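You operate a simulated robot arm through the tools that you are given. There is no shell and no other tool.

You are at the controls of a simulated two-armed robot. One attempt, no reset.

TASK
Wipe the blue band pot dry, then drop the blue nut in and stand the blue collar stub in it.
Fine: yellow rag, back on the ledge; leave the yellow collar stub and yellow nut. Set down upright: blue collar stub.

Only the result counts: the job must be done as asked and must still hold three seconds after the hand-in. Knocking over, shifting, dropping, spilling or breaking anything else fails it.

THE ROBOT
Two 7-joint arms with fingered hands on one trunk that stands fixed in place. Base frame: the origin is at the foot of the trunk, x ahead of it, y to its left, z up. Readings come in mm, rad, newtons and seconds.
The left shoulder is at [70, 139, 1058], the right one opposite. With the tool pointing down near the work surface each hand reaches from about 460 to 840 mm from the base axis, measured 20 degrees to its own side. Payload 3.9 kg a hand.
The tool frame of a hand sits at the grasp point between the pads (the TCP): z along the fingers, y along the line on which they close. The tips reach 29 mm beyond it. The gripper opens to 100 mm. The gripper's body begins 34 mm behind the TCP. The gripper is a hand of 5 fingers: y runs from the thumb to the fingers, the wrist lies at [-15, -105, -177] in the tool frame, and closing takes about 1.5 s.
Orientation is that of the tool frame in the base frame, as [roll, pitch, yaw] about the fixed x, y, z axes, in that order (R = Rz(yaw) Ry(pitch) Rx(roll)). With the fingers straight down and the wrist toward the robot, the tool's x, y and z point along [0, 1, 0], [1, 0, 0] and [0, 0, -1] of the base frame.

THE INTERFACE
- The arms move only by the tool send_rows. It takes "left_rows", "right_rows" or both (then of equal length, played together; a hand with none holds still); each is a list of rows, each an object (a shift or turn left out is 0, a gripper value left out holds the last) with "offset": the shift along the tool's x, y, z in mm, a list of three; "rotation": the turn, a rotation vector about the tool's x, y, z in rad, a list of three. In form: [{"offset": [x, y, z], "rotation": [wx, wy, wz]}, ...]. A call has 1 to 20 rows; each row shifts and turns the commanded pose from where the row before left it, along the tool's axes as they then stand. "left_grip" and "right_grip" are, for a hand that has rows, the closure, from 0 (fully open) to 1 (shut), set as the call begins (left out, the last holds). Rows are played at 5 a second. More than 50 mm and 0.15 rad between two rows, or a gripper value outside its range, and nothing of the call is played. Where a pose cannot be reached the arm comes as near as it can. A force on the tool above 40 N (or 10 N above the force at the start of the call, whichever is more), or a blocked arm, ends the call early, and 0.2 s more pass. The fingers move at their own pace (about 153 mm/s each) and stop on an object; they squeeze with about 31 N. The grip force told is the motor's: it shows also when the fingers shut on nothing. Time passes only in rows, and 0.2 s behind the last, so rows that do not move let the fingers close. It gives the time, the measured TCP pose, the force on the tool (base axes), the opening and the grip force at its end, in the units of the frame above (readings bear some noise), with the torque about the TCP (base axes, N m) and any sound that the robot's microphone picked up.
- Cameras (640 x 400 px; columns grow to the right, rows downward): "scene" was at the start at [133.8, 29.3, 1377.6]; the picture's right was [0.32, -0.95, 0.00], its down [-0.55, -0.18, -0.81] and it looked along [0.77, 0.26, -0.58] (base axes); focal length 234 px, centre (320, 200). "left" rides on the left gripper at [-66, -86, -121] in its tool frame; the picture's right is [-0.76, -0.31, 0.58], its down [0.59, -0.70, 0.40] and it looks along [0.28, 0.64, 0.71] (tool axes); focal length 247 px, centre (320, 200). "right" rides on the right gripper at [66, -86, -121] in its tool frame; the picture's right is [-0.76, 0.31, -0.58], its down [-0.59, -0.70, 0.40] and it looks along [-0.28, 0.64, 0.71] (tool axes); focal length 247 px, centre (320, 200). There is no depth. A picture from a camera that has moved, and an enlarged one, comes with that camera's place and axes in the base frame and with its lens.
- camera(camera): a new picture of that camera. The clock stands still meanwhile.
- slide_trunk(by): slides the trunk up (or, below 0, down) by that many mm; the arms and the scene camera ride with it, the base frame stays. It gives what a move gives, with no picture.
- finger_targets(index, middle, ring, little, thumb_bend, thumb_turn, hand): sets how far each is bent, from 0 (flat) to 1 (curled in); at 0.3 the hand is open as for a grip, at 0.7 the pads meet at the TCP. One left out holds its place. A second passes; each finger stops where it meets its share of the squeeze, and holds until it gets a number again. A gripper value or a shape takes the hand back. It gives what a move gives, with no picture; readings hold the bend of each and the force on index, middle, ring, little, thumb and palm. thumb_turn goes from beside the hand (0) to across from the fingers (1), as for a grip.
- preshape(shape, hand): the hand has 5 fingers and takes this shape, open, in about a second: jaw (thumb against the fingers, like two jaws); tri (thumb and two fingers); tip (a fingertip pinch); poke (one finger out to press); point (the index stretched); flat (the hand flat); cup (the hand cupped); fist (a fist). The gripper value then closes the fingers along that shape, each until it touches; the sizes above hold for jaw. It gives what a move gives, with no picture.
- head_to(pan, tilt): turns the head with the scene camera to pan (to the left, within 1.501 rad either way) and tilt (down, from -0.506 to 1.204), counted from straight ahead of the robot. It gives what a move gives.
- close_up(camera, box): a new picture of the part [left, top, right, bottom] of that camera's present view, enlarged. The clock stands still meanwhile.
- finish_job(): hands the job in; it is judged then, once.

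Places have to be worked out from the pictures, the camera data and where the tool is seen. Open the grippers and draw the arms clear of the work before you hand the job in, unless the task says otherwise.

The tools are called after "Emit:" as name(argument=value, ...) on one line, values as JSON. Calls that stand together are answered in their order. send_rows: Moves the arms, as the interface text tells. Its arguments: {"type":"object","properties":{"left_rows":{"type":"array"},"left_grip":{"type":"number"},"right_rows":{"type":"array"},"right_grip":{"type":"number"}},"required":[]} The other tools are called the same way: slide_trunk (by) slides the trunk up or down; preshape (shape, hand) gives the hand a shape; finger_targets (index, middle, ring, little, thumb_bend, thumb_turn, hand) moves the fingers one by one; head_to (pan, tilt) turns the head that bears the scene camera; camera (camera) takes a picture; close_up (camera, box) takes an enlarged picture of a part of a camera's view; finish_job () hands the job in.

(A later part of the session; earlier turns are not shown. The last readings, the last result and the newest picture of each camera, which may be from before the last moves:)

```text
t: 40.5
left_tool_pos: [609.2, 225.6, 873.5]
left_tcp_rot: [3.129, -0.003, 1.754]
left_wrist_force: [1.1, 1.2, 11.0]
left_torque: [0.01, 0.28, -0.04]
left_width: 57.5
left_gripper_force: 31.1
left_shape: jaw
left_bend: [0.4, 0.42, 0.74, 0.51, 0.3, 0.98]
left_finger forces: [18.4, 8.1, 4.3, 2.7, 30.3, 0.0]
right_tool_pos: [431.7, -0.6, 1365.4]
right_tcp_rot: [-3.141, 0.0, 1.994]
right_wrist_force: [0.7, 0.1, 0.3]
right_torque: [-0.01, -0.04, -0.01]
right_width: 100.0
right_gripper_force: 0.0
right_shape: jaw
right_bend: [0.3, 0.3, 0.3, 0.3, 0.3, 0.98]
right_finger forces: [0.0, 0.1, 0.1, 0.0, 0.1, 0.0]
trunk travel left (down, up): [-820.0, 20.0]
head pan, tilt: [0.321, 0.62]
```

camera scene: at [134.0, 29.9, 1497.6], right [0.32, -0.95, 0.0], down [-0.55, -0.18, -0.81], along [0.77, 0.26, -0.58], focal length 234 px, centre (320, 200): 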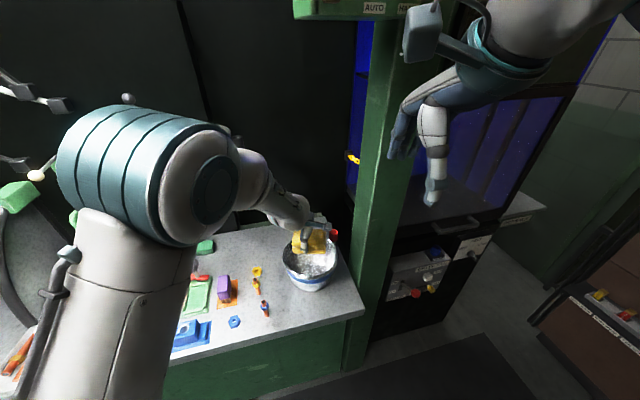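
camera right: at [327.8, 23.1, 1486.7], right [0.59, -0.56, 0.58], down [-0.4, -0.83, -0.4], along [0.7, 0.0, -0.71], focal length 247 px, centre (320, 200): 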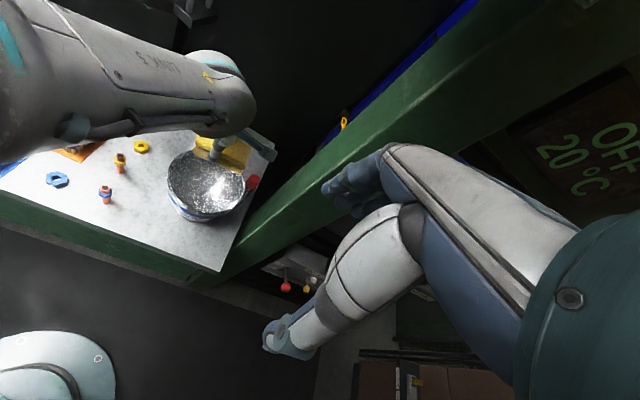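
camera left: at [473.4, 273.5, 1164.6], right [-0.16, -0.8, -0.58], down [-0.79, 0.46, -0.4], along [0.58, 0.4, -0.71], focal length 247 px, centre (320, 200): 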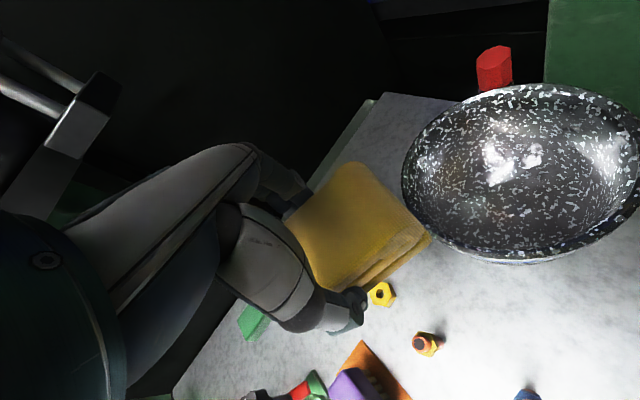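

A firm, nearly pure vertical reaction at TCP z≈873 means the rag is on the pot floor. I'll ease the pressure slightly and sweep in a loop, checking force.

Emit:
send_rows(left_rows=[{"offset": [0, 0, -1.5]}, {"offset": [4, 0, 0]}, {"offset": [4, 0, 0]}, {"offset": [-2.5, 5, 0]}, {"offset": [-5.5, 3, 0]}, {"offset": [-5.5, -3, 0]}, {"offset": [-2.5, -5, 0]}, {"offset": [2.5, -5, 0]}, {"offset": [5.5, -3, 0]}, {"offset": [5.5, 3, 0]}, {"offset": [2.5, 5, 0]}, {"offset": [-8, 0, 0]}, {}])

Emit:
close_up(camera="scene", box=[265, 205, 355, 300])

Emit:
camera(camera="left")

```text
t: 43.3
left_tool_pos: [608.7, 227.5, 872.8]
left_tcp_rot: [3.133, -0.002, 1.753]
left_wrist_force: [0.1, 2.6, 6.0]
left_torque: [0.03, 0.24, -0.08]
left_width: 57.5
left_gripper_force: 30.5
left_shape: jaw
left_bend: [0.4, 0.42, 0.74, 0.51, 0.3, 0.98]
left_finger forces: [17.6, 9.0, 4.6, 2.4, 32.7, 0.1]
right_tool_pos: [431.8, -0.7, 1364.8]
right_tcp_rot: [3.139, 0.002, 1.992]
right_wrist_force: [-0.6, -0.4, -0.5]
right_torque: [0.04, 0.01, -0.02]
right_width: 99.7
right_gripper_force: 0.0
right_shape: jaw
right_bend: [0.3, 0.3, 0.3, 0.3, 0.3, 0.98]
right_finger forces: [0.0, 0.0, 0.0, 0.0, 0.1, 0.1]
trunk travel left (down, up): [-820.0, 20.0]
head pan, tilt: [0.321, 0.62]
```

```text
4.21 times, centred on (310, 252) of scene
camera zoom: at [132.6, 29.5, 1497.8], right [0.32, -0.95, 0.0], down [-0.55, -0.18, -0.81], along [0.77, 0.26, -0.58], focal length 987 px, centre (362, -21)
```

zoom: 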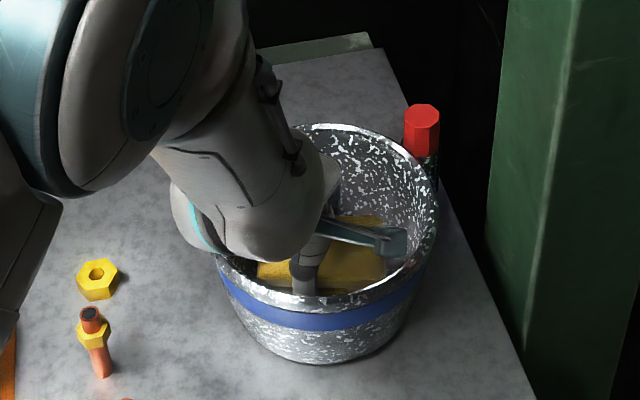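

```text
taken
camera left: at [535.4, 147.6, 993.6], right [-0.16, -0.8, -0.58], down [-0.79, 0.45, -0.4], along [0.59, 0.4, -0.71], focal length 247 px, centre (320, 200)
```

left: 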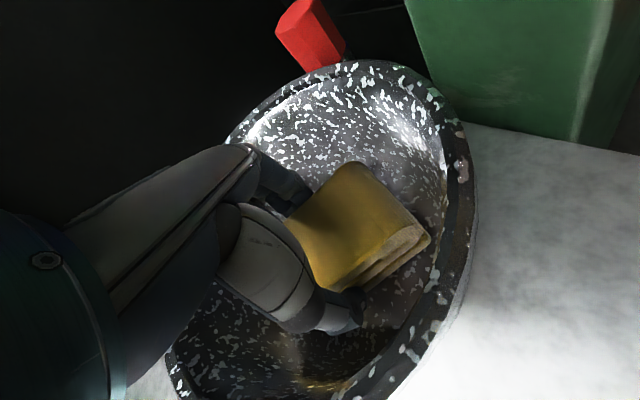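

The sweep went smoothly with about 6 N down and the pot still in place. Next I'll twist the rag (yaw 1.75→~1.0) on the floor, sweep, and twist back.

Emit:
send_rows(left_rows=[{"rotation": [0, 0, 0.1]}, {"rotation": [0, 0, 0.1]}, {"rotation": [0, 0, 0.1]}, {"rotation": [0, 0, 0.1]}, {"rotation": [0, 0, 0.1]}, {"rotation": [0, 0, 0.1]}, {"rotation": [0, 0, 0.1]}, {}])

Emit:
send_rows(left_rows=[{"offset": [5, 0, 0]}, {"offset": [5, 0, 0]}, {"offset": [-3, 5, 0]}, {"offset": [-7, 3, 0]}, {"offset": [-7, -3, 0]}, {"offset": [-3, -5, 0]}, {"offset": [3, -5, 0]}, {"offset": [7, -3, 0]}, {"offset": [7, 3, 0]}, {"offset": [3, 5, 0]}, {"offset": [-5, 0, 0]}, {"offset": [-5, 0, 0]}, {}])

```text
t: 45.1
left_tool_pos: [608.7, 225.8, 872.4]
left_tcp_rot: [3.138, -0.009, 1.05]
left_wrist_force: [-0.6, 0.7, 3.7]
left_torque: [0.05, 0.17, 0.09]
left_width: 56.9
left_gripper_force: 31.3
left_shape: jaw
left_bend: [0.39, 0.42, 0.75, 0.51, 0.31, 0.95]
left_finger forces: [19.4, 7.6, 3.3, 0.1, 30.6, 0.1]
right_tool_pos: [431.9, -0.8, 1365.1]
right_tcp_rot: [3.14, -0.001, 1.992]
right_wrist_force: [0.1, -0.7, -0.7]
right_torque: [0.02, 0.05, 0.01]
right_width: 99.7
right_gripper_force: 0.0
right_shape: jaw
right_bend: [0.3, 0.3, 0.3, 0.3, 0.3, 0.98]
right_finger forces: [0.0, 0.0, 0.1, 0.0, 0.1, 0.0]
trunk travel left (down, up): [-820.0, 20.0]
head pan, tilt: [0.321, 0.62]
```

```text
t: 47.9
left_tool_pos: [607.5, 228.3, 872.3]
left_tcp_rot: [3.133, -0.009, 1.052]
left_wrist_force: [3.5, 3.5, 10.9]
left_torque: [0.18, 0.26, -0.07]
left_width: 57.5
left_gripper_force: 30.9
left_shape: jaw
left_bend: [0.39, 0.42, 0.74, 0.51, 0.3, 0.97]
left_finger forces: [19.3, 9.1, 4.6, 1.8, 33.2, 0.0]
right_tool_pos: [432.7, 0.5, 1365.2]
right_tcp_rot: [3.141, 0.0, 1.992]
right_wrist_force: [-0.5, -0.9, -0.3]
right_torque: [-0.01, -0.01, -0.02]
right_width: 99.7
right_gripper_force: 0.1
right_shape: jaw
right_bend: [0.3, 0.3, 0.3, 0.3, 0.3, 0.98]
right_finger forces: [0.0, 0.0, 0.1, 0.0, 0.0, 0.0]
trunk travel left (down, up): [-820.0, 20.0]
head pan, tilt: [0.321, 0.62]
```

Floor coverage is good. I'll lift out and return to the earlier viewing pose (same yaw and spot) to compare the pot's look directly.

Emit:
send_rows(left_rows=[{"offset": [0, 0, -15]}, {"offset": [0, 0, -35]}, {"offset": [0, 0, -40]}, {"offset": [0, 0, -40]}, {"rotation": [0, 0, -0.14]}, {"rotation": [0, 0, -0.14]}, {"rotation": [0, 0, -0.14]}, {"rotation": [0, 0, -0.14]}, {"rotation": [0, 0, -0.14]}, {"offset": [33, -10, -10]}, {"offset": [33, -10, -10]}, {"offset": [33, -10, -10]}, {"offset": [32, -10, -10]}, {}, {}])

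Emit:
close_up(camera="right", box=[155, 135, 275, 230])

Emit:
close_up(camera="scene", box=[280, 230, 345, 300])

Emit:
close_up(camera="left", box=[400, 80, 640, 270])

```text
t: 51.1
left_tool_pos: [545.9, 348.0, 1042.8]
left_tcp_rot: [3.135, -0.004, 1.752]
left_wrist_force: [-0.2, 0.4, -1.0]
left_torque: [-0.06, 0.01, -0.01]
left_width: 57.3
left_gripper_force: 30.7
left_shape: jaw
left_bend: [0.4, 0.42, 0.74, 0.51, 0.31, 0.97]
left_finger forces: [17.9, 8.7, 4.0, 1.0, 31.5, 0.1]
right_tool_pos: [432.5, -1.1, 1365.5]
right_tcp_rot: [3.141, 0.0, 1.992]
right_wrist_force: [0.5, -0.4, -0.3]
right_torque: [0.01, -0.02, 0.0]
right_width: 99.7
right_gripper_force: 0.0
right_shape: jaw
right_bend: [0.3, 0.3, 0.3, 0.3, 0.3, 0.98]
right_finger forces: [0.0, 0.0, 0.0, 0.1, 0.1, 0.0]
trunk travel left (down, up): [-820.0, 20.0]
head pan, tilt: [0.321, 0.62]
```

```text
4.21 times, centred on (215, 182) of right
camera zoom: at [327.7, 22.9, 1486.7], right [0.59, -0.56, 0.58], down [-0.4, -0.83, -0.4], along [0.7, 0.0, -0.71], focal length 1040 px, centre (762, 274)
```

zoom: 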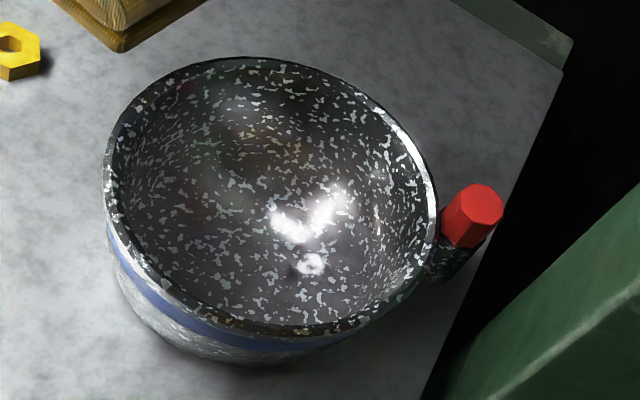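

```text
5.71 times, centred on (312, 265) of scene
camera zoom: at [133.9, 29.1, 1497.6], right [0.32, -0.95, 0.0], down [-0.55, -0.18, -0.81], along [0.77, 0.26, -0.58], focal length 1340 px, centre (363, -171)
```

zoom: 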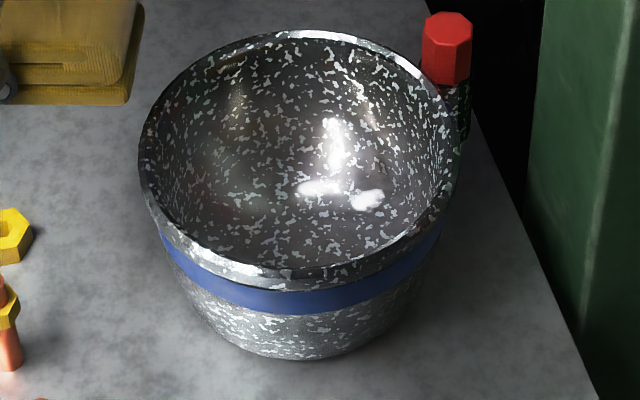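

```text
2.11 times, centred on (520, 175) of left
camera zoom: at [473.0, 268.7, 1163.2], right [-0.16, -0.8, -0.58], down [-0.79, 0.45, -0.4], along [0.58, 0.4, -0.71], focal length 520 px, centre (-101, 253)
```

zoom: 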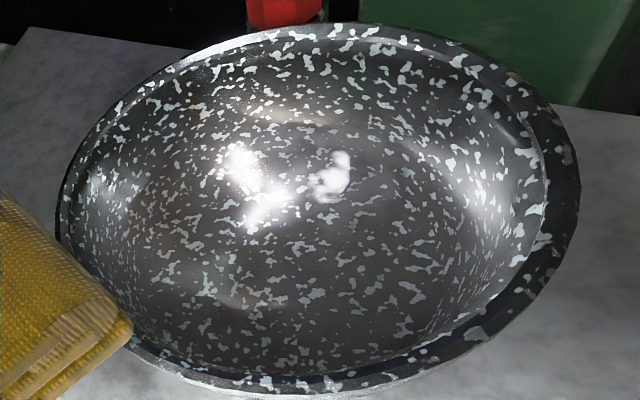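

The pot shifted and turned by only about 5 mm, and the red knob turns with it, so it is the pot's handle. I'll compare the reflection sharpness with the earlier close-ups to judge the dryness.

Emit:
close_up(camera="right", box=[195, 170, 235, 205])

Emit:
close_up(camera="scene", box=[300, 240, 340, 275])

Emit:
close_up(camera="scene", box=[275, 225, 320, 265])

```text
11.43 times, centred on (215, 188) of right
camera zoom: at [327.7, 22.9, 1486.7], right [0.59, -0.56, 0.58], down [-0.4, -0.83, -0.4], along [0.7, 0.0, -0.71], focal length 2823 px, centre (1520, 343)
```

zoom: 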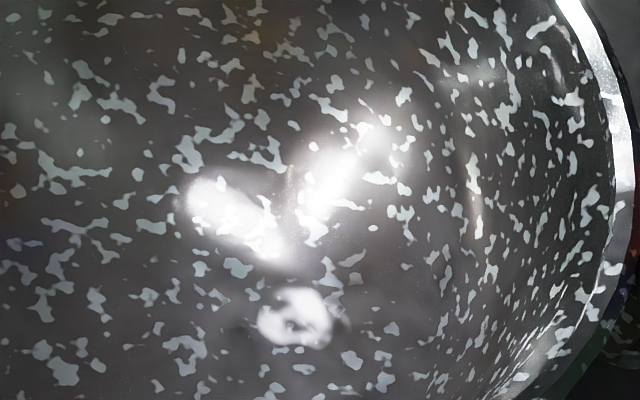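

```text
11.43 times, centred on (320, 258) of scene
camera zoom: at [133.9, 29.1, 1497.6], right [0.32, -0.95, 0.0], down [-0.55, -0.18, -0.81], along [0.77, 0.26, -0.58], focal length 2679 px, centre (320, -457)
```

zoom: 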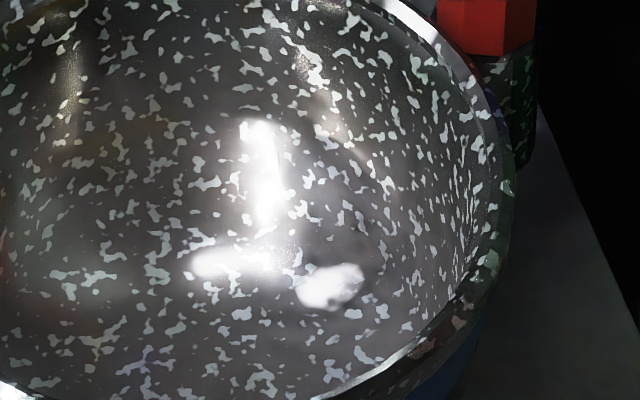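

```text
10.00 times, centred on (298, 245) of scene
camera zoom: at [133.9, 29.1, 1497.6], right [0.32, -0.95, 0.0], down [-0.55, -0.18, -0.81], along [0.77, 0.26, -0.58], focal length 2344 px, centre (545, -250)
```

zoom: 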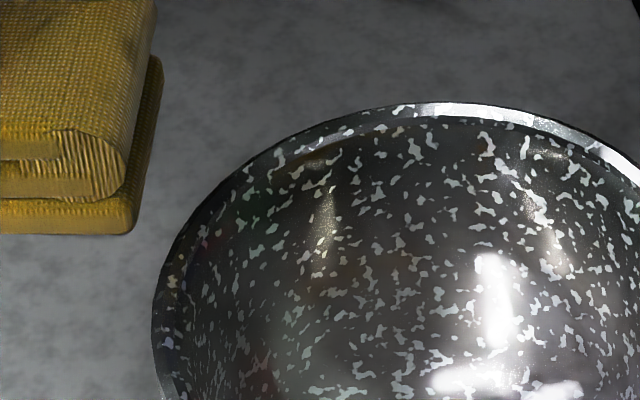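

Reflections look slightly softer than before, so wiping seems to be having an effect, and the pot centre is now about (605,221). I'll do a second session with gentler, smaller strokes.

Emit:
send_rows(left_rows=[{"offset": [-32, 8.1, 10]}, {"offset": [-32, 8.1, 10]}, {"offset": [-32, 8.1, 10]}, {"offset": [-32, 8.1, 10]}, {"offset": [0, 0, 25]}, {"offset": [0, 0, 25]}, {"offset": [0, 0, 25]}, {"offset": [0, 0, 25]}, {"offset": [0, 0, 20]}, {"offset": [0, 0, 6]}, {"offset": [0, 0, 3]}, {}])

Emit:
camera(camera="left")

```text
t: 53.7
left_tool_pos: [600.2, 229.0, 873.9]
left_tcp_rot: [3.135, -0.003, 1.751]
left_wrist_force: [0.0, 1.0, -0.8]
left_torque: [0.03, 0.0, 0.0]
left_width: 57.1
left_gripper_force: 30.9
left_shape: jaw
left_bend: [0.4, 0.42, 0.74, 0.51, 0.31, 0.97]
left_finger forces: [17.5, 8.4, 3.9, 1.0, 30.9, 0.0]
right_tool_pos: [432.6, -0.4, 1365.1]
right_tcp_rot: [-3.14, 0.0, 1.995]
right_wrist_force: [0.0, 0.1, -0.9]
right_torque: [0.0, 0.0, 0.01]
right_width: 99.7
right_gripper_force: 0.0
right_shape: jaw
right_bend: [0.3, 0.3, 0.3, 0.3, 0.3, 0.98]
right_finger forces: [0.0, 0.0, 0.0, 0.1, 0.0, 0.0]
trunk travel left (down, up): [-820.0, 20.0]
head pan, tilt: [0.321, 0.62]
```

```text
taken
camera left: at [527.3, 149.6, 995.4], right [-0.16, -0.8, -0.58], down [-0.79, 0.45, -0.4], along [0.59, 0.4, -0.71], focal length 247 px, centre (320, 200)
```

left: 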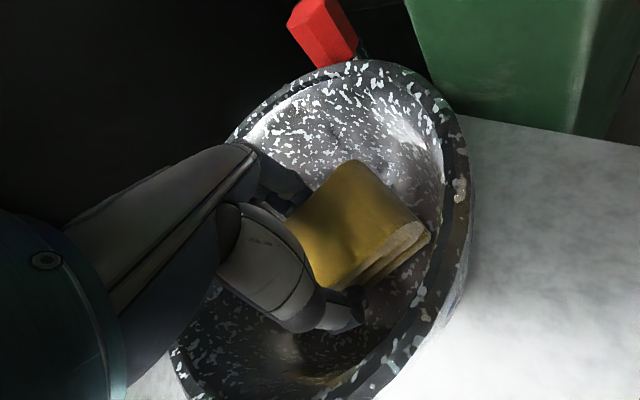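

The walls now reflect more diffusely than at first, so it's drying. I'll press on the floor and do small loops plus a twist.

Emit:
send_rows(left_rows=[{"offset": [0, 0, 2]}, {"offset": [5, 0, 0]}, {"offset": [-2, 4, 0]}, {"offset": [-3, 1, 0]}, {"offset": [-3, -1, 0]}, {"offset": [-2, -4, 0]}, {"offset": [2, -4, 0]}, {"offset": [3, -1, 0]}, {"offset": [3, 1, 0]}, {"offset": [2, 4, 0]}, {"offset": [-2, 4, 0]}, {"offset": [-3, 1, 0]}, {"offset": [-3, -1, 0]}, {"offset": [-2, -4, 0]}, {"offset": [2, -4, 0]}, {"offset": [3, -1, 0]}, {"offset": [3, 1, 0]}, {"offset": [2, 4, 0]}, {"offset": [-5, 0, 0]}, {}])

Emit:
send_rows(left_rows=[{"rotation": [0, 0, 0.1]}, {"rotation": [0, 0, 0.1]}, {"rotation": [0, 0, 0.1]}, {"rotation": [0, 0, 0.1]}, {"rotation": [0, 0, 0.1]}, {"rotation": [0, 0, 0.1]}, {"rotation": [0, 0, -0.1]}, {"rotation": [0, 0, -0.1]}, {"rotation": [0, 0, -0.1]}, {"rotation": [0, 0, -0.1]}, {"rotation": [0, 0, -0.1]}, {"rotation": [0, 0, -0.1]}, {}])

Emit:
close_up(camera="scene", box=[265, 205, 355, 300])

```text
t: 57.9
left_tool_pos: [600.3, 230.0, 871.8]
left_tcp_rot: [3.134, -0.005, 1.752]
left_wrist_force: [-1.8, 1.3, 5.9]
left_torque: [-0.06, 0.24, 0.02]
left_width: 57.3
left_gripper_force: 30.8
left_shape: jaw
left_bend: [0.4, 0.42, 0.74, 0.51, 0.3, 0.97]
left_finger forces: [17.6, 8.8, 4.6, 1.1, 32.8, 0.0]
right_tool_pos: [431.6, 0.5, 1364.6]
right_tcp_rot: [3.139, 0.0, 1.994]
right_wrist_force: [0.2, 0.4, -0.2]
right_torque: [-0.02, -0.03, -0.02]
right_width: 99.8
right_gripper_force: 0.0
right_shape: jaw
right_bend: [0.3, 0.3, 0.3, 0.3, 0.3, 0.98]
right_finger forces: [0.0, 0.1, 0.0, 0.0, 0.0, 0.0]
trunk travel left (down, up): [-820.0, 20.0]
head pan, tilt: [0.321, 0.62]
```

```text
t: 60.7
left_tool_pos: [599.6, 228.7, 871.8]
left_tcp_rot: [3.132, -0.002, 1.753]
left_wrist_force: [-0.3, 0.4, 5.1]
left_torque: [-0.04, 0.18, -0.1]
left_width: 57.5
left_gripper_force: 30.6
left_shape: jaw
left_bend: [0.39, 0.41, 0.74, 0.5, 0.3, 0.98]
left_finger forces: [17.6, 9.2, 4.2, 2.2, 33.3, 0.0]
right_tool_pos: [431.1, 0.1, 1364.6]
right_tcp_rot: [3.14, -0.001, 1.993]
right_wrist_force: [-0.6, -0.1, 0.3]
right_torque: [-0.02, -0.01, -0.03]
right_width: 99.7
right_gripper_force: 0.0
right_shape: jaw
right_bend: [0.3, 0.3, 0.3, 0.3, 0.3, 0.98]
right_finger forces: [0.0, 0.1, 0.0, 0.1, 0.1, 0.0]
trunk travel left (down, up): [-820.0, 20.0]
head pan, tilt: [0.321, 0.62]
```

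```text
4.21 times, centred on (310, 252) of scene
camera zoom: at [132.9, 29.6, 1497.7], right [0.32, -0.95, 0.0], down [-0.55, -0.18, -0.81], along [0.77, 0.26, -0.58], focal length 987 px, centre (362, -21)
```

zoom: 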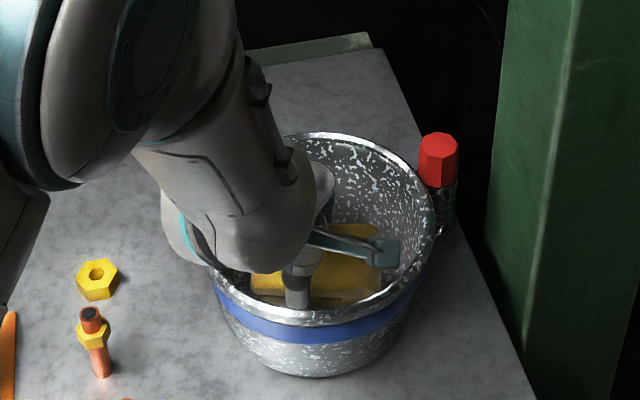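

The pot was dragged a bit toward the robot in that round, so I'll stop rubbing. I'll lift out and inspect both dryness and pot position.

Emit:
send_rows(left_rows=[{"offset": [0, 0, -15]}, {"offset": [0, 0, -35]}, {"offset": [0, 0, -40]}, {"offset": [0, 0, -40]}, {"offset": [33, -8, -10]}, {"offset": [33, -8, -10]}, {"offset": [33, -8, -10]}, {"offset": [30, -8, -10]}, {}, {}])

Emit:
close_up(camera="right", box=[155, 135, 275, 230])

Emit:
close_up(camera="scene", box=[265, 205, 355, 300])

Emit:
close_up(camera="left", box=[400, 80, 640, 270])

```text
t: 62.9
left_tool_pos: [545.8, 349.9, 1039.2]
left_tcp_rot: [3.136, -0.003, 1.751]
left_wrist_force: [0.0, 0.7, 0.3]
left_torque: [-0.01, -0.01, 0.0]
left_width: 57.3
left_gripper_force: 30.7
left_shape: jaw
left_bend: [0.39, 0.41, 0.74, 0.51, 0.31, 0.97]
left_finger forces: [17.8, 8.2, 3.6, 1.7, 31.1, 0.0]
right_tool_pos: [432.9, 0.1, 1364.8]
right_tcp_rot: [-3.141, 0.0, 1.994]
right_wrist_force: [0.6, -0.1, -0.5]
right_torque: [-0.01, 0.01, 0.01]
right_width: 100.0
right_gripper_force: 0.0
right_shape: jaw
right_bend: [0.3, 0.3, 0.3, 0.3, 0.3, 0.98]
right_finger forces: [0.0, 0.0, 0.0, 0.0, 0.1, 0.1]
trunk travel left (down, up): [-820.0, 20.0]
head pan, tilt: [0.321, 0.62]
```

```text
4.21 times, centred on (215, 182) of right
camera zoom: at [327.6, 23.1, 1486.7], right [0.59, -0.56, 0.58], down [-0.4, -0.83, -0.4], along [0.7, 0.0, -0.71], focal length 1040 px, centre (762, 274)
```

zoom: 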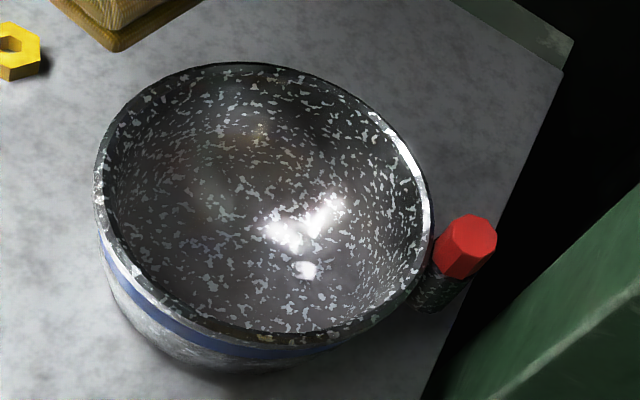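

```text
4.21 times, centred on (310, 252) of scene
camera zoom: at [133.9, 29.3, 1497.6], right [0.32, -0.95, 0.0], down [-0.55, -0.18, -0.81], along [0.77, 0.26, -0.58], focal length 987 px, centre (362, -21)
```

zoom: 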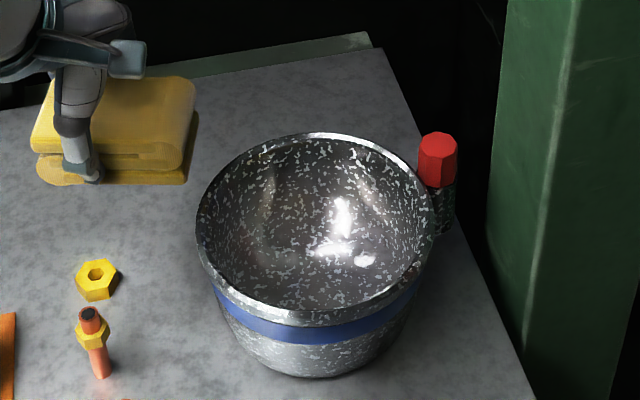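

```text
2.11 times, centred on (520, 175) of left
camera zoom: at [472.3, 270.9, 1160.4], right [-0.16, -0.8, -0.58], down [-0.79, 0.45, -0.4], along [0.58, 0.4, -0.71], focal length 520 px, centre (-101, 253)
```

zoom: 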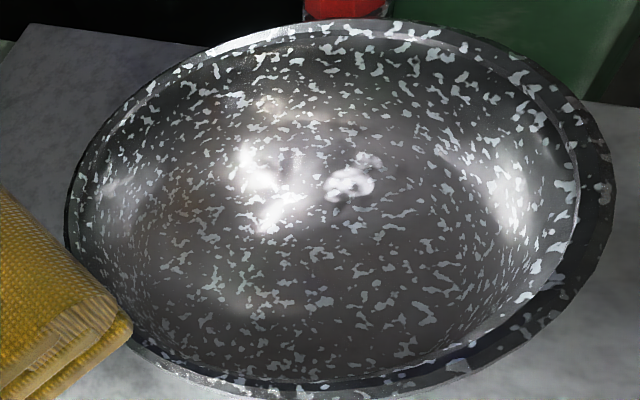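

The pot has moved about 13 mm toward the robot and turned slightly, so I'll need to nudge it back. First I'll look at the interior at the highest zoom for any remaining water droplets.

Emit:
close_up(camera="scene", box=[290, 245, 315, 265])

Emit:
close_up(camera="left", box=[430, 130, 530, 200])

Emit:
close_up(camera="left", box=[480, 170, 600, 250])

Emit:
close_up(camera="right", box=[175, 150, 225, 190])

```text
16.00 times, centred on (302, 255) of scene
camera zoom: at [133.9, 29.3, 1497.6], right [0.32, -0.95, 0.0], down [-0.55, -0.18, -0.81], along [0.77, 0.26, -0.58], focal length 3751 px, centre (600, -680)
```

zoom: 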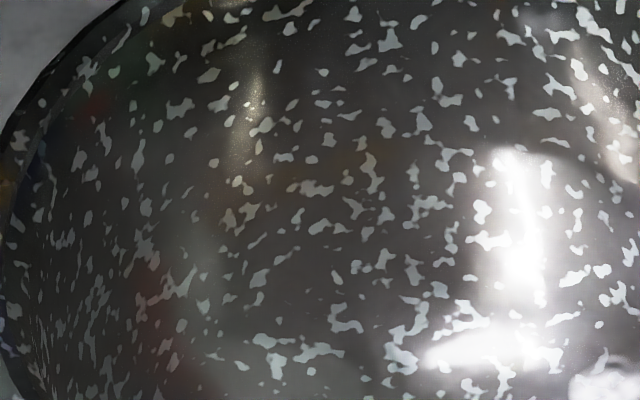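

```text
5.71 times, centred on (480, 165) of left
camera zoom: at [472.3, 270.9, 1160.4], right [-0.16, -0.8, -0.58], down [-0.79, 0.45, -0.4], along [0.58, 0.4, -0.71], focal length 1411 px, centre (-594, 400)
```

zoom: 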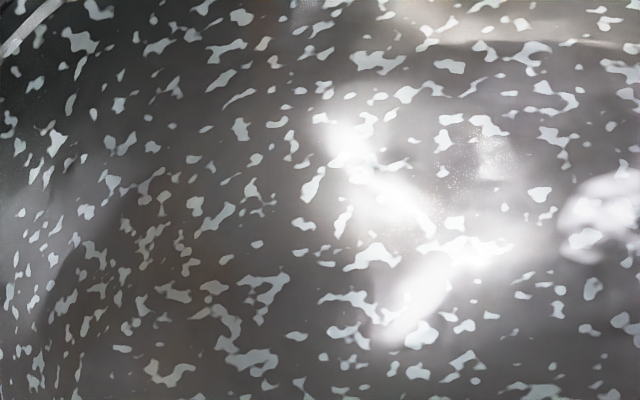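

```text
5.00 times, centred on (540, 210) of left
camera zoom: at [472.3, 270.9, 1160.4], right [-0.16, -0.8, -0.58], down [-0.79, 0.45, -0.4], along [0.58, 0.4, -0.71], focal length 1235 px, centre (-780, 150)
```

zoom: 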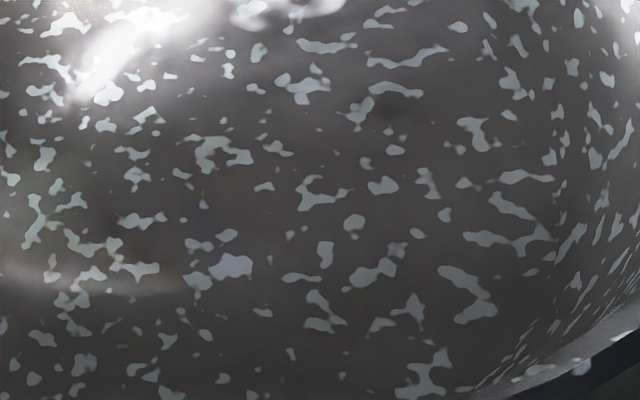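

```text
10.00 times, centred on (200, 170) of right
camera zoom: at [327.6, 23.1, 1486.7], right [0.59, -0.56, 0.58], down [-0.4, -0.83, -0.4], along [0.7, 0.0, -0.71], focal length 2470 px, centre (1520, 500)
```

zoom: 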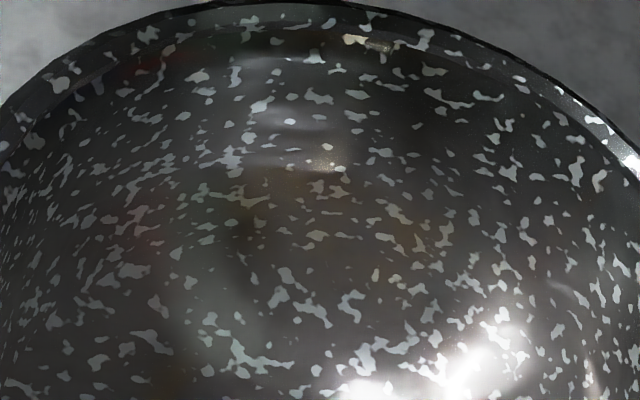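

No droplets are visible, but to be thorough I'll also brush the walls lightly, with the rag circling at three heights around the present pot centre (597,220). First I'll move in to z≈935.

Emit:
send_rows(left_rows=[{"offset": [-32.5, 6, 10]}, {"offset": [-32.5, 6, 10]}, {"offset": [-32.5, 6, 10]}, {"offset": [-32.5, 6, 10]}, {"offset": [0, 0, 22]}, {"offset": [0, 0, 22]}, {"offset": [0, 0, 20]}, {}])

Emit:
close_up(camera="scene", box=[265, 205, 355, 300])

Emit:
camera(camera="left")

Emit:
close_up(camera="right", box=[155, 135, 275, 230])

```text
t: 64.7
left_tool_pos: [589.9, 229.3, 936.8]
left_tcp_rot: [3.134, -0.004, 1.753]
left_wrist_force: [0.4, -0.2, 0.3]
left_torque: [0.01, 0.05, 0.02]
left_width: 56.9
left_gripper_force: 30.5
left_shape: jaw
left_bend: [0.39, 0.41, 0.74, 0.51, 0.31, 0.97]
left_finger forces: [17.4, 8.1, 3.7, 1.5, 30.7, 0.1]
right_tool_pos: [432.3, 1.0, 1365.6]
right_tcp_rot: [3.141, 0.001, 1.993]
right_wrist_force: [0.5, -0.3, 1.3]
right_torque: [-0.01, 0.0, -0.01]
right_width: 100.0
right_gripper_force: 0.0
right_shape: jaw
right_bend: [0.3, 0.3, 0.3, 0.3, 0.3, 0.98]
right_finger forces: [0.1, 0.0, 0.0, 0.1, 0.0, 0.0]
trunk travel left (down, up): [-820.0, 20.0]
head pan, tilt: [0.321, 0.62]
```

```text
4.21 times, centred on (310, 252) of scene
camera zoom: at [133.4, 29.9, 1497.7], right [0.32, -0.95, 0.0], down [-0.55, -0.18, -0.81], along [0.77, 0.26, -0.58], focal length 987 px, centre (362, -21)
```

zoom: 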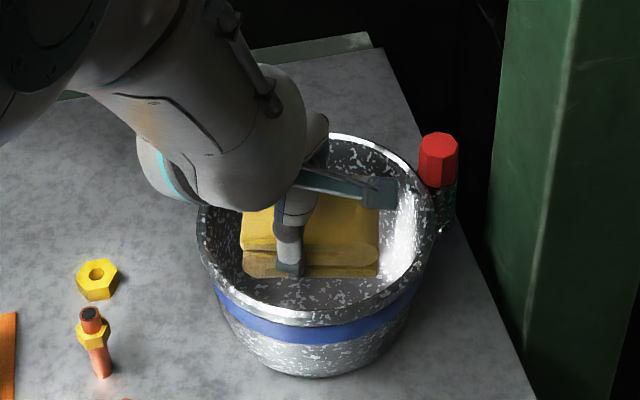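

```text
taken
camera left: at [515.8, 149.4, 1058.3], right [-0.16, -0.8, -0.58], down [-0.79, 0.45, -0.4], along [0.59, 0.4, -0.71], focal length 247 px, centre (320, 200)
```

left: 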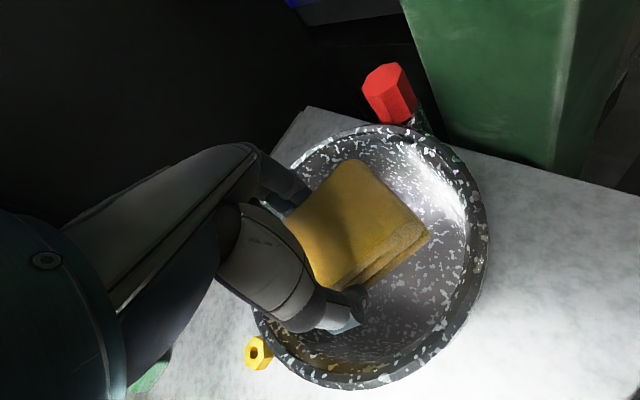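

```text
4.21 times, centred on (215, 182) of right
camera zoom: at [327.1, 23.7, 1486.9], right [0.59, -0.56, 0.58], down [-0.4, -0.83, -0.4], along [0.7, 0.0, -0.71], focal length 1040 px, centre (762, 274)
```

zoom: 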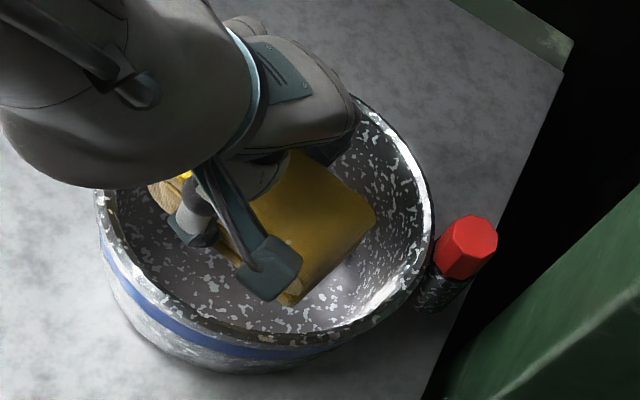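

The rag is inside with clearance and the pot centre checks out at about (598,219). Now a light elliptical wipe around the upper wall.

Emit:
send_rows(left_rows=[{"offset": [-4.6, 3.2, 0]}, {"offset": [20, 0, 0]}, {"offset": [-2.7, 7, 0]}, {"offset": [-7.3, 5.1, 0]}, {"offset": [-10, 1.9, 0]}, {"offset": [-10, -1.9, 0]}, {"offset": [-7.3, -5.1, 0]}, {"offset": [-2.7, -7, 0]}, {"offset": [2.7, -7, 0]}, {"offset": [7.3, -5.1, 0]}, {"offset": [10, -1.9, 0]}, {"offset": [10, 1.9, 0]}, {"offset": [7.3, 5.1, 0]}, {"offset": [2.7, 7, 0]}, {"offset": [-20, 0, 0]}, {}])

Emit:
close_up(camera="scene", box=[265, 205, 355, 300])

```text
t: 68.1
left_tool_pos: [597.2, 220.9, 938.0]
left_tcp_rot: [3.135, -0.001, 1.75]
left_wrist_force: [-0.8, 0.7, -1.5]
left_torque: [-0.02, -0.02, 0.01]
left_width: 57.3
left_gripper_force: 31.0
left_shape: jaw
left_bend: [0.39, 0.41, 0.74, 0.51, 0.31, 0.97]
left_finger forces: [17.3, 8.1, 3.8, 1.6, 30.5, 0.0]
right_tool_pos: [431.7, 0.9, 1364.4]
right_tcp_rot: [3.141, 0.0, 1.993]
right_wrist_force: [-0.1, -1.1, -0.6]
right_torque: [-0.01, 0.01, 0.0]
right_width: 99.8
right_gripper_force: 0.1
right_shape: jaw
right_bend: [0.3, 0.3, 0.3, 0.3, 0.3, 0.98]
right_finger forces: [0.0, 0.0, 0.0, 0.0, 0.1, 0.0]
trunk travel left (down, up): [-820.0, 20.0]
head pan, tilt: [0.321, 0.62]
```

```text
4.21 times, centred on (310, 252) of scene
camera zoom: at [133.8, 30.1, 1497.6], right [0.32, -0.95, 0.0], down [-0.55, -0.18, -0.81], along [0.77, 0.26, -0.58], focal length 987 px, centre (362, -21)
```

zoom: 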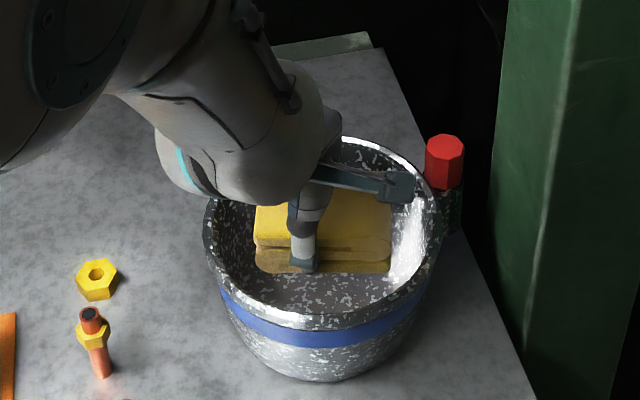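

The upper-wall pass is done; the pot slid about 6 mm, to roughly (595,212). I'll do one lower-wall circle at z≈906 with a small radius.

Emit:
send_rows(left_rows=[{"offset": [-1.4, -6.4, 0]}, {"offset": [0, 0, 20]}, {"offset": [0, 0, 11]}, {"offset": [9, 0, 0]}, {"offset": [-1.2, 4.5, 0]}, {"offset": [-3.3, 3.3, 0]}, {"offset": [-4.5, 1.2, 0]}, {"offset": [-4.5, -1.2, 0]}, {"offset": [-3.3, -3.3, 0]}, {"offset": [-1.2, -4.5, 0]}, {"offset": [1.2, -4.5, 0]}, {"offset": [3.3, -3.3, 0]}, {"offset": [4.5, -1.2, 0]}, {"offset": [4.5, 1.2, 0]}, {"offset": [3.3, 3.3, 0]}, {"offset": [1.2, 4.5, 0]}, {"offset": [-9, 0, 0]}, {}])

Emit:
close_up(camera="scene", box=[265, 205, 355, 300])

Emit:
camera(camera="left")

```text
t: 71.9
left_tool_pos: [591.4, 219.0, 907.0]
left_tcp_rot: [3.134, -0.004, 1.749]
left_wrist_force: [0.1, 0.3, 0.5]
left_torque: [-0.04, 0.02, 0.01]
left_width: 57.1
left_gripper_force: 31.0
left_shape: jaw
left_bend: [0.39, 0.41, 0.74, 0.51, 0.31, 0.97]
left_finger forces: [17.2, 8.1, 3.7, 1.5, 30.6, 0.0]
right_tool_pos: [433.1, 0.5, 1365.3]
right_tcp_rot: [3.142, 0.0, 1.992]
right_wrist_force: [0.0, -0.3, 0.5]
right_torque: [0.0, 0.01, 0.01]
right_width: 99.9
right_gripper_force: 0.0
right_shape: jaw
right_bend: [0.3, 0.3, 0.3, 0.3, 0.3, 0.98]
right_finger forces: [0.0, 0.0, 0.0, 0.0, 0.0, 0.1]
trunk travel left (down, up): [-820.0, 20.0]
head pan, tilt: [0.321, 0.62]
```

```text
4.21 times, centred on (310, 252) of scene
camera zoom: at [133.9, 29.6, 1497.6], right [0.32, -0.95, 0.0], down [-0.55, -0.18, -0.81], along [0.77, 0.26, -0.58], focal length 987 px, centre (362, -21)
```

zoom: 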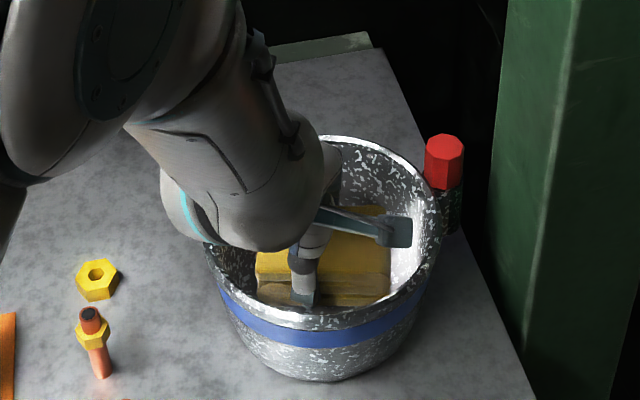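

```text
taken
camera left: at [517.0, 139.8, 1027.3], right [-0.16, -0.8, -0.58], down [-0.79, 0.45, -0.4], along [0.58, 0.4, -0.71], focal length 247 px, centre (320, 200)
```

left: 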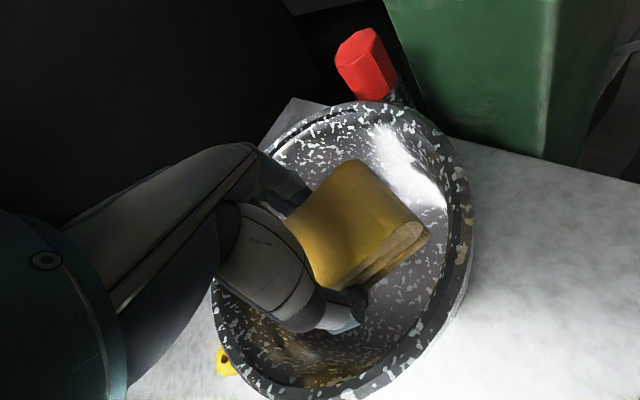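

The pot stayed put this time. Now I'll turn the rag about 0.36 rad, press it on the floor, and use that friction contact to wipe once more while nudging the pot back toward its original place and handle angle.

Emit:
send_rows(left_rows=[{"rotation": [0, 0, 0.12]}, {"rotation": [0, 0, 0.12]}, {"rotation": [0, 0, 0.12]}, {"offset": [0, 0, 15]}, {"offset": [0, 0, 12]}, {"offset": [0, 0, 6]}, {"offset": [0, 0, 3]}, {}])

```text
t: 73.7
left_tool_pos: [591.9, 218.4, 871.5]
left_tcp_rot: [3.133, -0.006, 1.391]
left_wrist_force: [0.9, 2.0, 9.3]
left_torque: [0.05, 0.29, 0.02]
left_width: 57.1
left_gripper_force: 30.6
left_shape: jaw
left_bend: [0.39, 0.41, 0.74, 0.51, 0.31, 0.97]
left_finger forces: [18.4, 8.0, 4.0, 2.5, 31.2, 0.0]
right_tool_pos: [432.0, 0.4, 1364.6]
right_tcp_rot: [3.138, 0.0, 1.994]
right_wrist_force: [0.1, 0.6, 0.4]
right_torque: [0.01, 0.0, -0.01]
right_width: 99.8
right_gripper_force: 0.0
right_shape: jaw
right_bend: [0.3, 0.3, 0.3, 0.3, 0.3, 0.98]
right_finger forces: [0.0, 0.0, 0.0, 0.1, 0.0, 0.1]
trunk travel left (down, up): [-820.0, 20.0]
head pan, tilt: [0.321, 0.62]
```

The rag is pressed at 9 N. I'll drag (+15,+7) mm and twist back to yaw 1.75.

Emit:
send_rows(left_rows=[{"offset": [2.4, 3.4, 0]}, {"offset": [2.4, 3.4, 0]}, {"offset": [2.4, 3.4, 0]}, {"offset": [2.4, 3.4, 0]}, {"rotation": [0, 0, -0.09]}, {"rotation": [0, 0, -0.09]}, {"rotation": [0, 0, -0.09]}, {"rotation": [0, 0, -0.09]}, {}])

Emit:
close_up(camera="scene", box=[265, 205, 355, 300])

```text
t: 75.7
left_tool_pos: [604.8, 225.1, 871.2]
left_tcp_rot: [3.132, -0.002, 1.754]
left_wrist_force: [-0.8, -0.3, 13.0]
left_torque: [0.02, 0.34, -0.36]
left_width: 57.9
left_gripper_force: 31.1
left_shape: jaw
left_bend: [0.4, 0.41, 0.74, 0.46, 0.3, 1.0]
left_finger forces: [16.9, 9.9, 4.3, 9.0, 35.1, 0.0]
right_tool_pos: [430.2, -0.1, 1366.6]
right_tcp_rot: [3.14, 0.0, 1.994]
right_wrist_force: [-0.3, 0.1, 0.7]
right_torque: [0.0, -0.02, 0.01]
right_width: 99.8
right_gripper_force: 0.0
right_shape: jaw
right_bend: [0.3, 0.3, 0.3, 0.3, 0.3, 0.98]
right_finger forces: [0.0, 0.1, 0.0, 0.0, 0.0, 0.0]
trunk travel left (down, up): [-820.0, 20.0]
head pan, tilt: [0.321, 0.62]
```

```text
4.21 times, centred on (310, 252) of scene
camera zoom: at [131.1, 28.9, 1498.0], right [0.32, -0.95, 0.0], down [-0.55, -0.18, -0.82], along [0.77, 0.26, -0.58], focal length 987 px, centre (362, -21)
```

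zoom: 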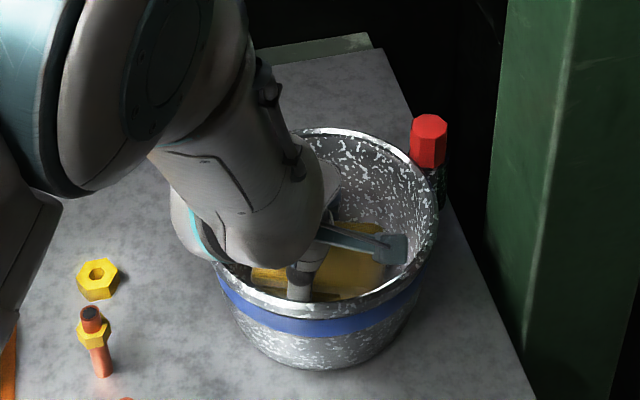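

The pot is back within 2–3 mm of its original spot. I'll lift straight out and view the interior again.

Emit:
send_rows(left_rows=[{"offset": [0, 0, -10]}, {"offset": [0, 0, -35]}, {"offset": [0, 0, -40]}, {"offset": [0, 0, -45]}, {"offset": [33, -8, -10]}, {"offset": [33, -8, -10]}, {"offset": [33, -8, -10]}, {"offset": [30, -8, -10]}, {}, {}])

Emit:
close_up(camera="right", box=[155, 135, 275, 230])

Emit:
close_up(camera="scene", box=[265, 205, 355, 300])

Emit:
camera(camera="left")

```text
t: 77.9
left_tool_pos: [546.3, 347.2, 1039.6]
left_tcp_rot: [3.134, -0.005, 1.75]
left_wrist_force: [0.4, 0.4, -0.7]
left_torque: [0.02, 0.04, -0.02]
left_width: 57.5
left_gripper_force: 30.7
left_shape: jaw
left_bend: [0.4, 0.42, 0.74, 0.51, 0.31, 0.98]
left_finger forces: [17.1, 7.5, 3.6, 1.9, 30.3, 0.0]
right_tool_pos: [431.3, 0.4, 1365.4]
right_tcp_rot: [-3.141, 0.001, 1.992]
right_wrist_force: [0.7, -0.4, 0.9]
right_torque: [0.0, 0.02, -0.01]
right_width: 100.0
right_gripper_force: 0.1
right_shape: jaw
right_bend: [0.3, 0.3, 0.3, 0.3, 0.3, 0.98]
right_finger forces: [0.0, 0.0, 0.0, 0.0, 0.1, 0.0]
trunk travel left (down, up): [-820.0, 20.0]
head pan, tilt: [0.321, 0.62]
```

```text
4.21 times, centred on (215, 182) of right
camera zoom: at [327.5, 23.1, 1486.8], right [0.59, -0.56, 0.58], down [-0.4, -0.83, -0.4], along [0.7, 0.0, -0.71], focal length 1040 px, centre (762, 274)
```

zoom: 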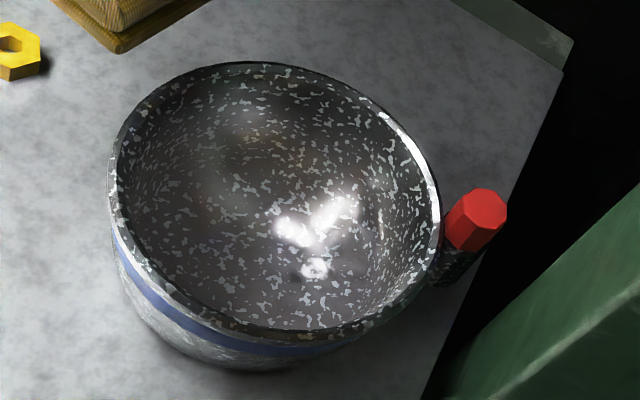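

```text
4.21 times, centred on (310, 252) of scene
camera zoom: at [133.7, 29.3, 1497.6], right [0.32, -0.95, 0.0], down [-0.55, -0.18, -0.81], along [0.77, 0.26, -0.58], focal length 987 px, centre (362, -21)
```

zoom: 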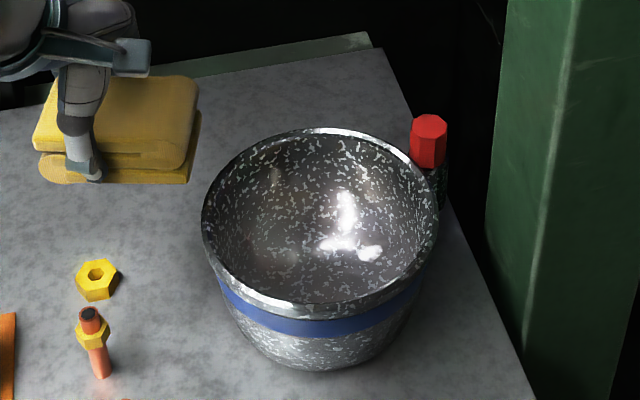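

```text
taken
camera left: at [473.3, 268.7, 1161.3], right [-0.16, -0.8, -0.58], down [-0.79, 0.45, -0.4], along [0.58, 0.4, -0.71], focal length 247 px, centre (320, 200)
```

left: 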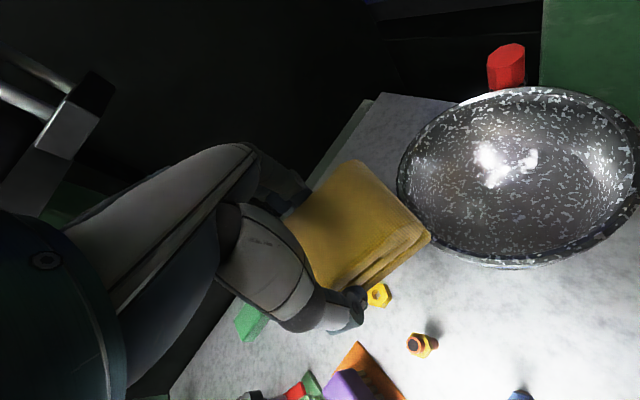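

Compared with the first look, the interior now reads clearly greyer and more matte. I'll take one same-framing zoom to be sure before returning the rag.

Emit:
close_up(camera="scene", box=[280, 230, 345, 300])

Emit:
close_up(camera="left", box=[400, 80, 640, 270])

Emit:
close_up(camera="right", box=[195, 170, 235, 205])

```text
5.71 times, centred on (312, 265) of scene
camera zoom: at [133.7, 29.3, 1497.6], right [0.32, -0.95, 0.0], down [-0.55, -0.18, -0.81], along [0.77, 0.26, -0.58], focal length 1340 px, centre (363, -171)
```

zoom: 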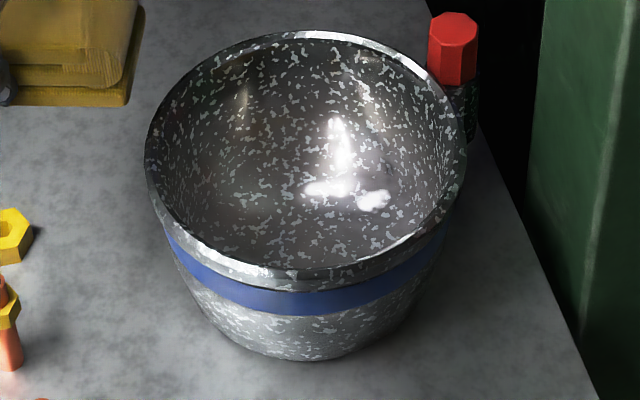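

```text
2.11 times, centred on (520, 175) of left
camera zoom: at [473.3, 268.7, 1161.3], right [-0.16, -0.8, -0.58], down [-0.79, 0.45, -0.4], along [0.58, 0.4, -0.71], focal length 520 px, centre (-101, 253)
```

zoom: 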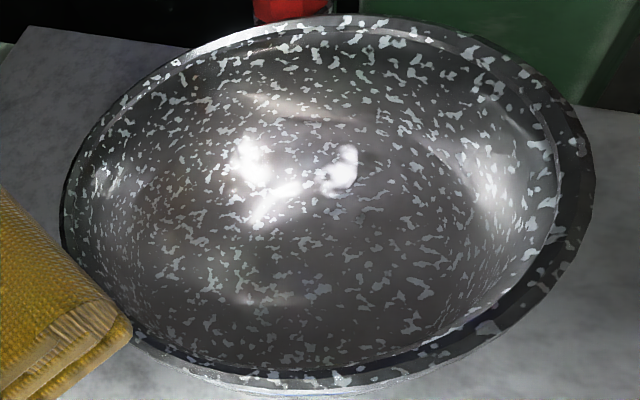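

```text
11.43 times, centred on (215, 188) of right
camera zoom: at [327.5, 23.1, 1486.8], right [0.59, -0.56, 0.58], down [-0.4, -0.83, -0.4], along [0.7, 0.0, -0.71], focal length 2823 px, centre (1520, 343)
```

zoom: 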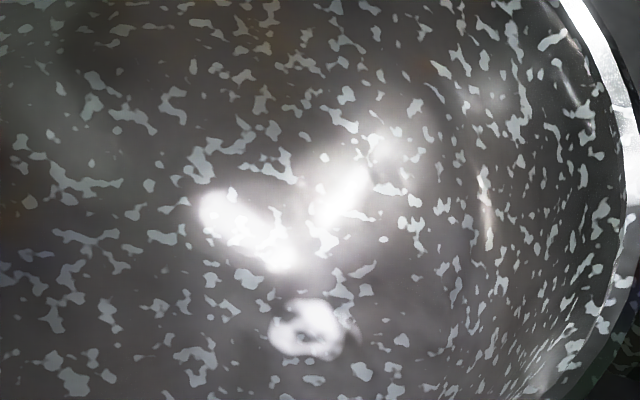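

There is a clear trend: the base colour keeps getting lighter with each session, so the wet darkening is fading. I'll do one more floor session and check if the change has saturated.

Emit:
send_rows(left_rows=[{"offset": [-32.7, 7.8, 10]}, {"offset": [-32.7, 7.8, 10]}, {"offset": [-32.7, 7.8, 10]}, {"offset": [-32, 7.8, 10]}, {"offset": [0, 0, 25]}, {"offset": [0, 0, 25]}, {"offset": [0, 0, 25]}, {"offset": [0, 0, 25]}, {"offset": [0, 0, 18]}, {"offset": [0, 0, 6]}, {"offset": [0, 0, 3]}, {}])

Emit:
send_rows(left_rows=[{"offset": [6, 0, 0]}, {"offset": [-6, 0, 0]}, {"offset": [-6, 0, 0]}, {"offset": [6, 0, 0]}, {"offset": [0, 6, 0]}, {"offset": [0, -6, 0]}, {"offset": [0, -6, 0]}, {"offset": [0, 6, 0]}, {"offset": [5, 5, 0]}, {"offset": [-5, -5, 0]}, {"offset": [-5, -5, 0]}, {"offset": [5, 5, 0]}, {"offset": [5, -5, 0]}, {"offset": [-5, 5, 0]}, {"offset": [-5, 5, 0]}, {"offset": [5, -5, 0]}, {}])

```text
t: 80.5
left_tool_pos: [606.0, 224.3, 874.1]
left_tcp_rot: [3.134, -0.004, 1.751]
left_wrist_force: [-0.3, 0.7, -0.2]
left_torque: [0.0, -0.02, 0.01]
left_width: 57.5
left_gripper_force: 30.6
left_shape: jaw
left_bend: [0.4, 0.42, 0.74, 0.51, 0.31, 0.98]
left_finger forces: [16.9, 7.4, 3.6, 2.0, 29.6, 0.0]
right_tool_pos: [433.0, -0.9, 1364.2]
right_tcp_rot: [-3.141, -0.001, 1.993]
right_wrist_force: [0.4, -0.3, -0.5]
right_torque: [0.01, 0.01, 0.04]
right_width: 99.6
right_gripper_force: 0.0
right_shape: jaw
right_bend: [0.3, 0.3, 0.3, 0.3, 0.3, 0.98]
right_finger forces: [0.0, 0.1, 0.1, 0.0, 0.1, 0.1]
trunk travel left (down, up): [-820.0, 20.0]
head pan, tilt: [0.321, 0.62]
```

```text
t: 84.1
left_tool_pos: [606.2, 224.4, 872.8]
left_tcp_rot: [3.134, -0.004, 1.751]
left_wrist_force: [1.0, -1.2, 0.4]
left_torque: [-0.01, 0.04, 0.05]
left_width: 57.3
left_gripper_force: 31.3
left_shape: jaw
left_bend: [0.4, 0.42, 0.74, 0.51, 0.31, 0.97]
left_finger forces: [16.7, 7.5, 3.8, 1.5, 29.4, 0.1]
right_tool_pos: [432.4, 0.7, 1364.1]
right_tcp_rot: [-3.141, 0.0, 1.993]
right_wrist_force: [-0.2, -0.4, 0.7]
right_torque: [0.02, -0.03, -0.02]
right_width: 99.6
right_gripper_force: 0.0
right_shape: jaw
right_bend: [0.3, 0.3, 0.3, 0.3, 0.3, 0.98]
right_finger forces: [0.1, 0.1, 0.0, 0.0, 0.1, 0.0]
trunk travel left (down, up): [-820.0, 20.0]
head pan, tilt: [0.321, 0.62]
```

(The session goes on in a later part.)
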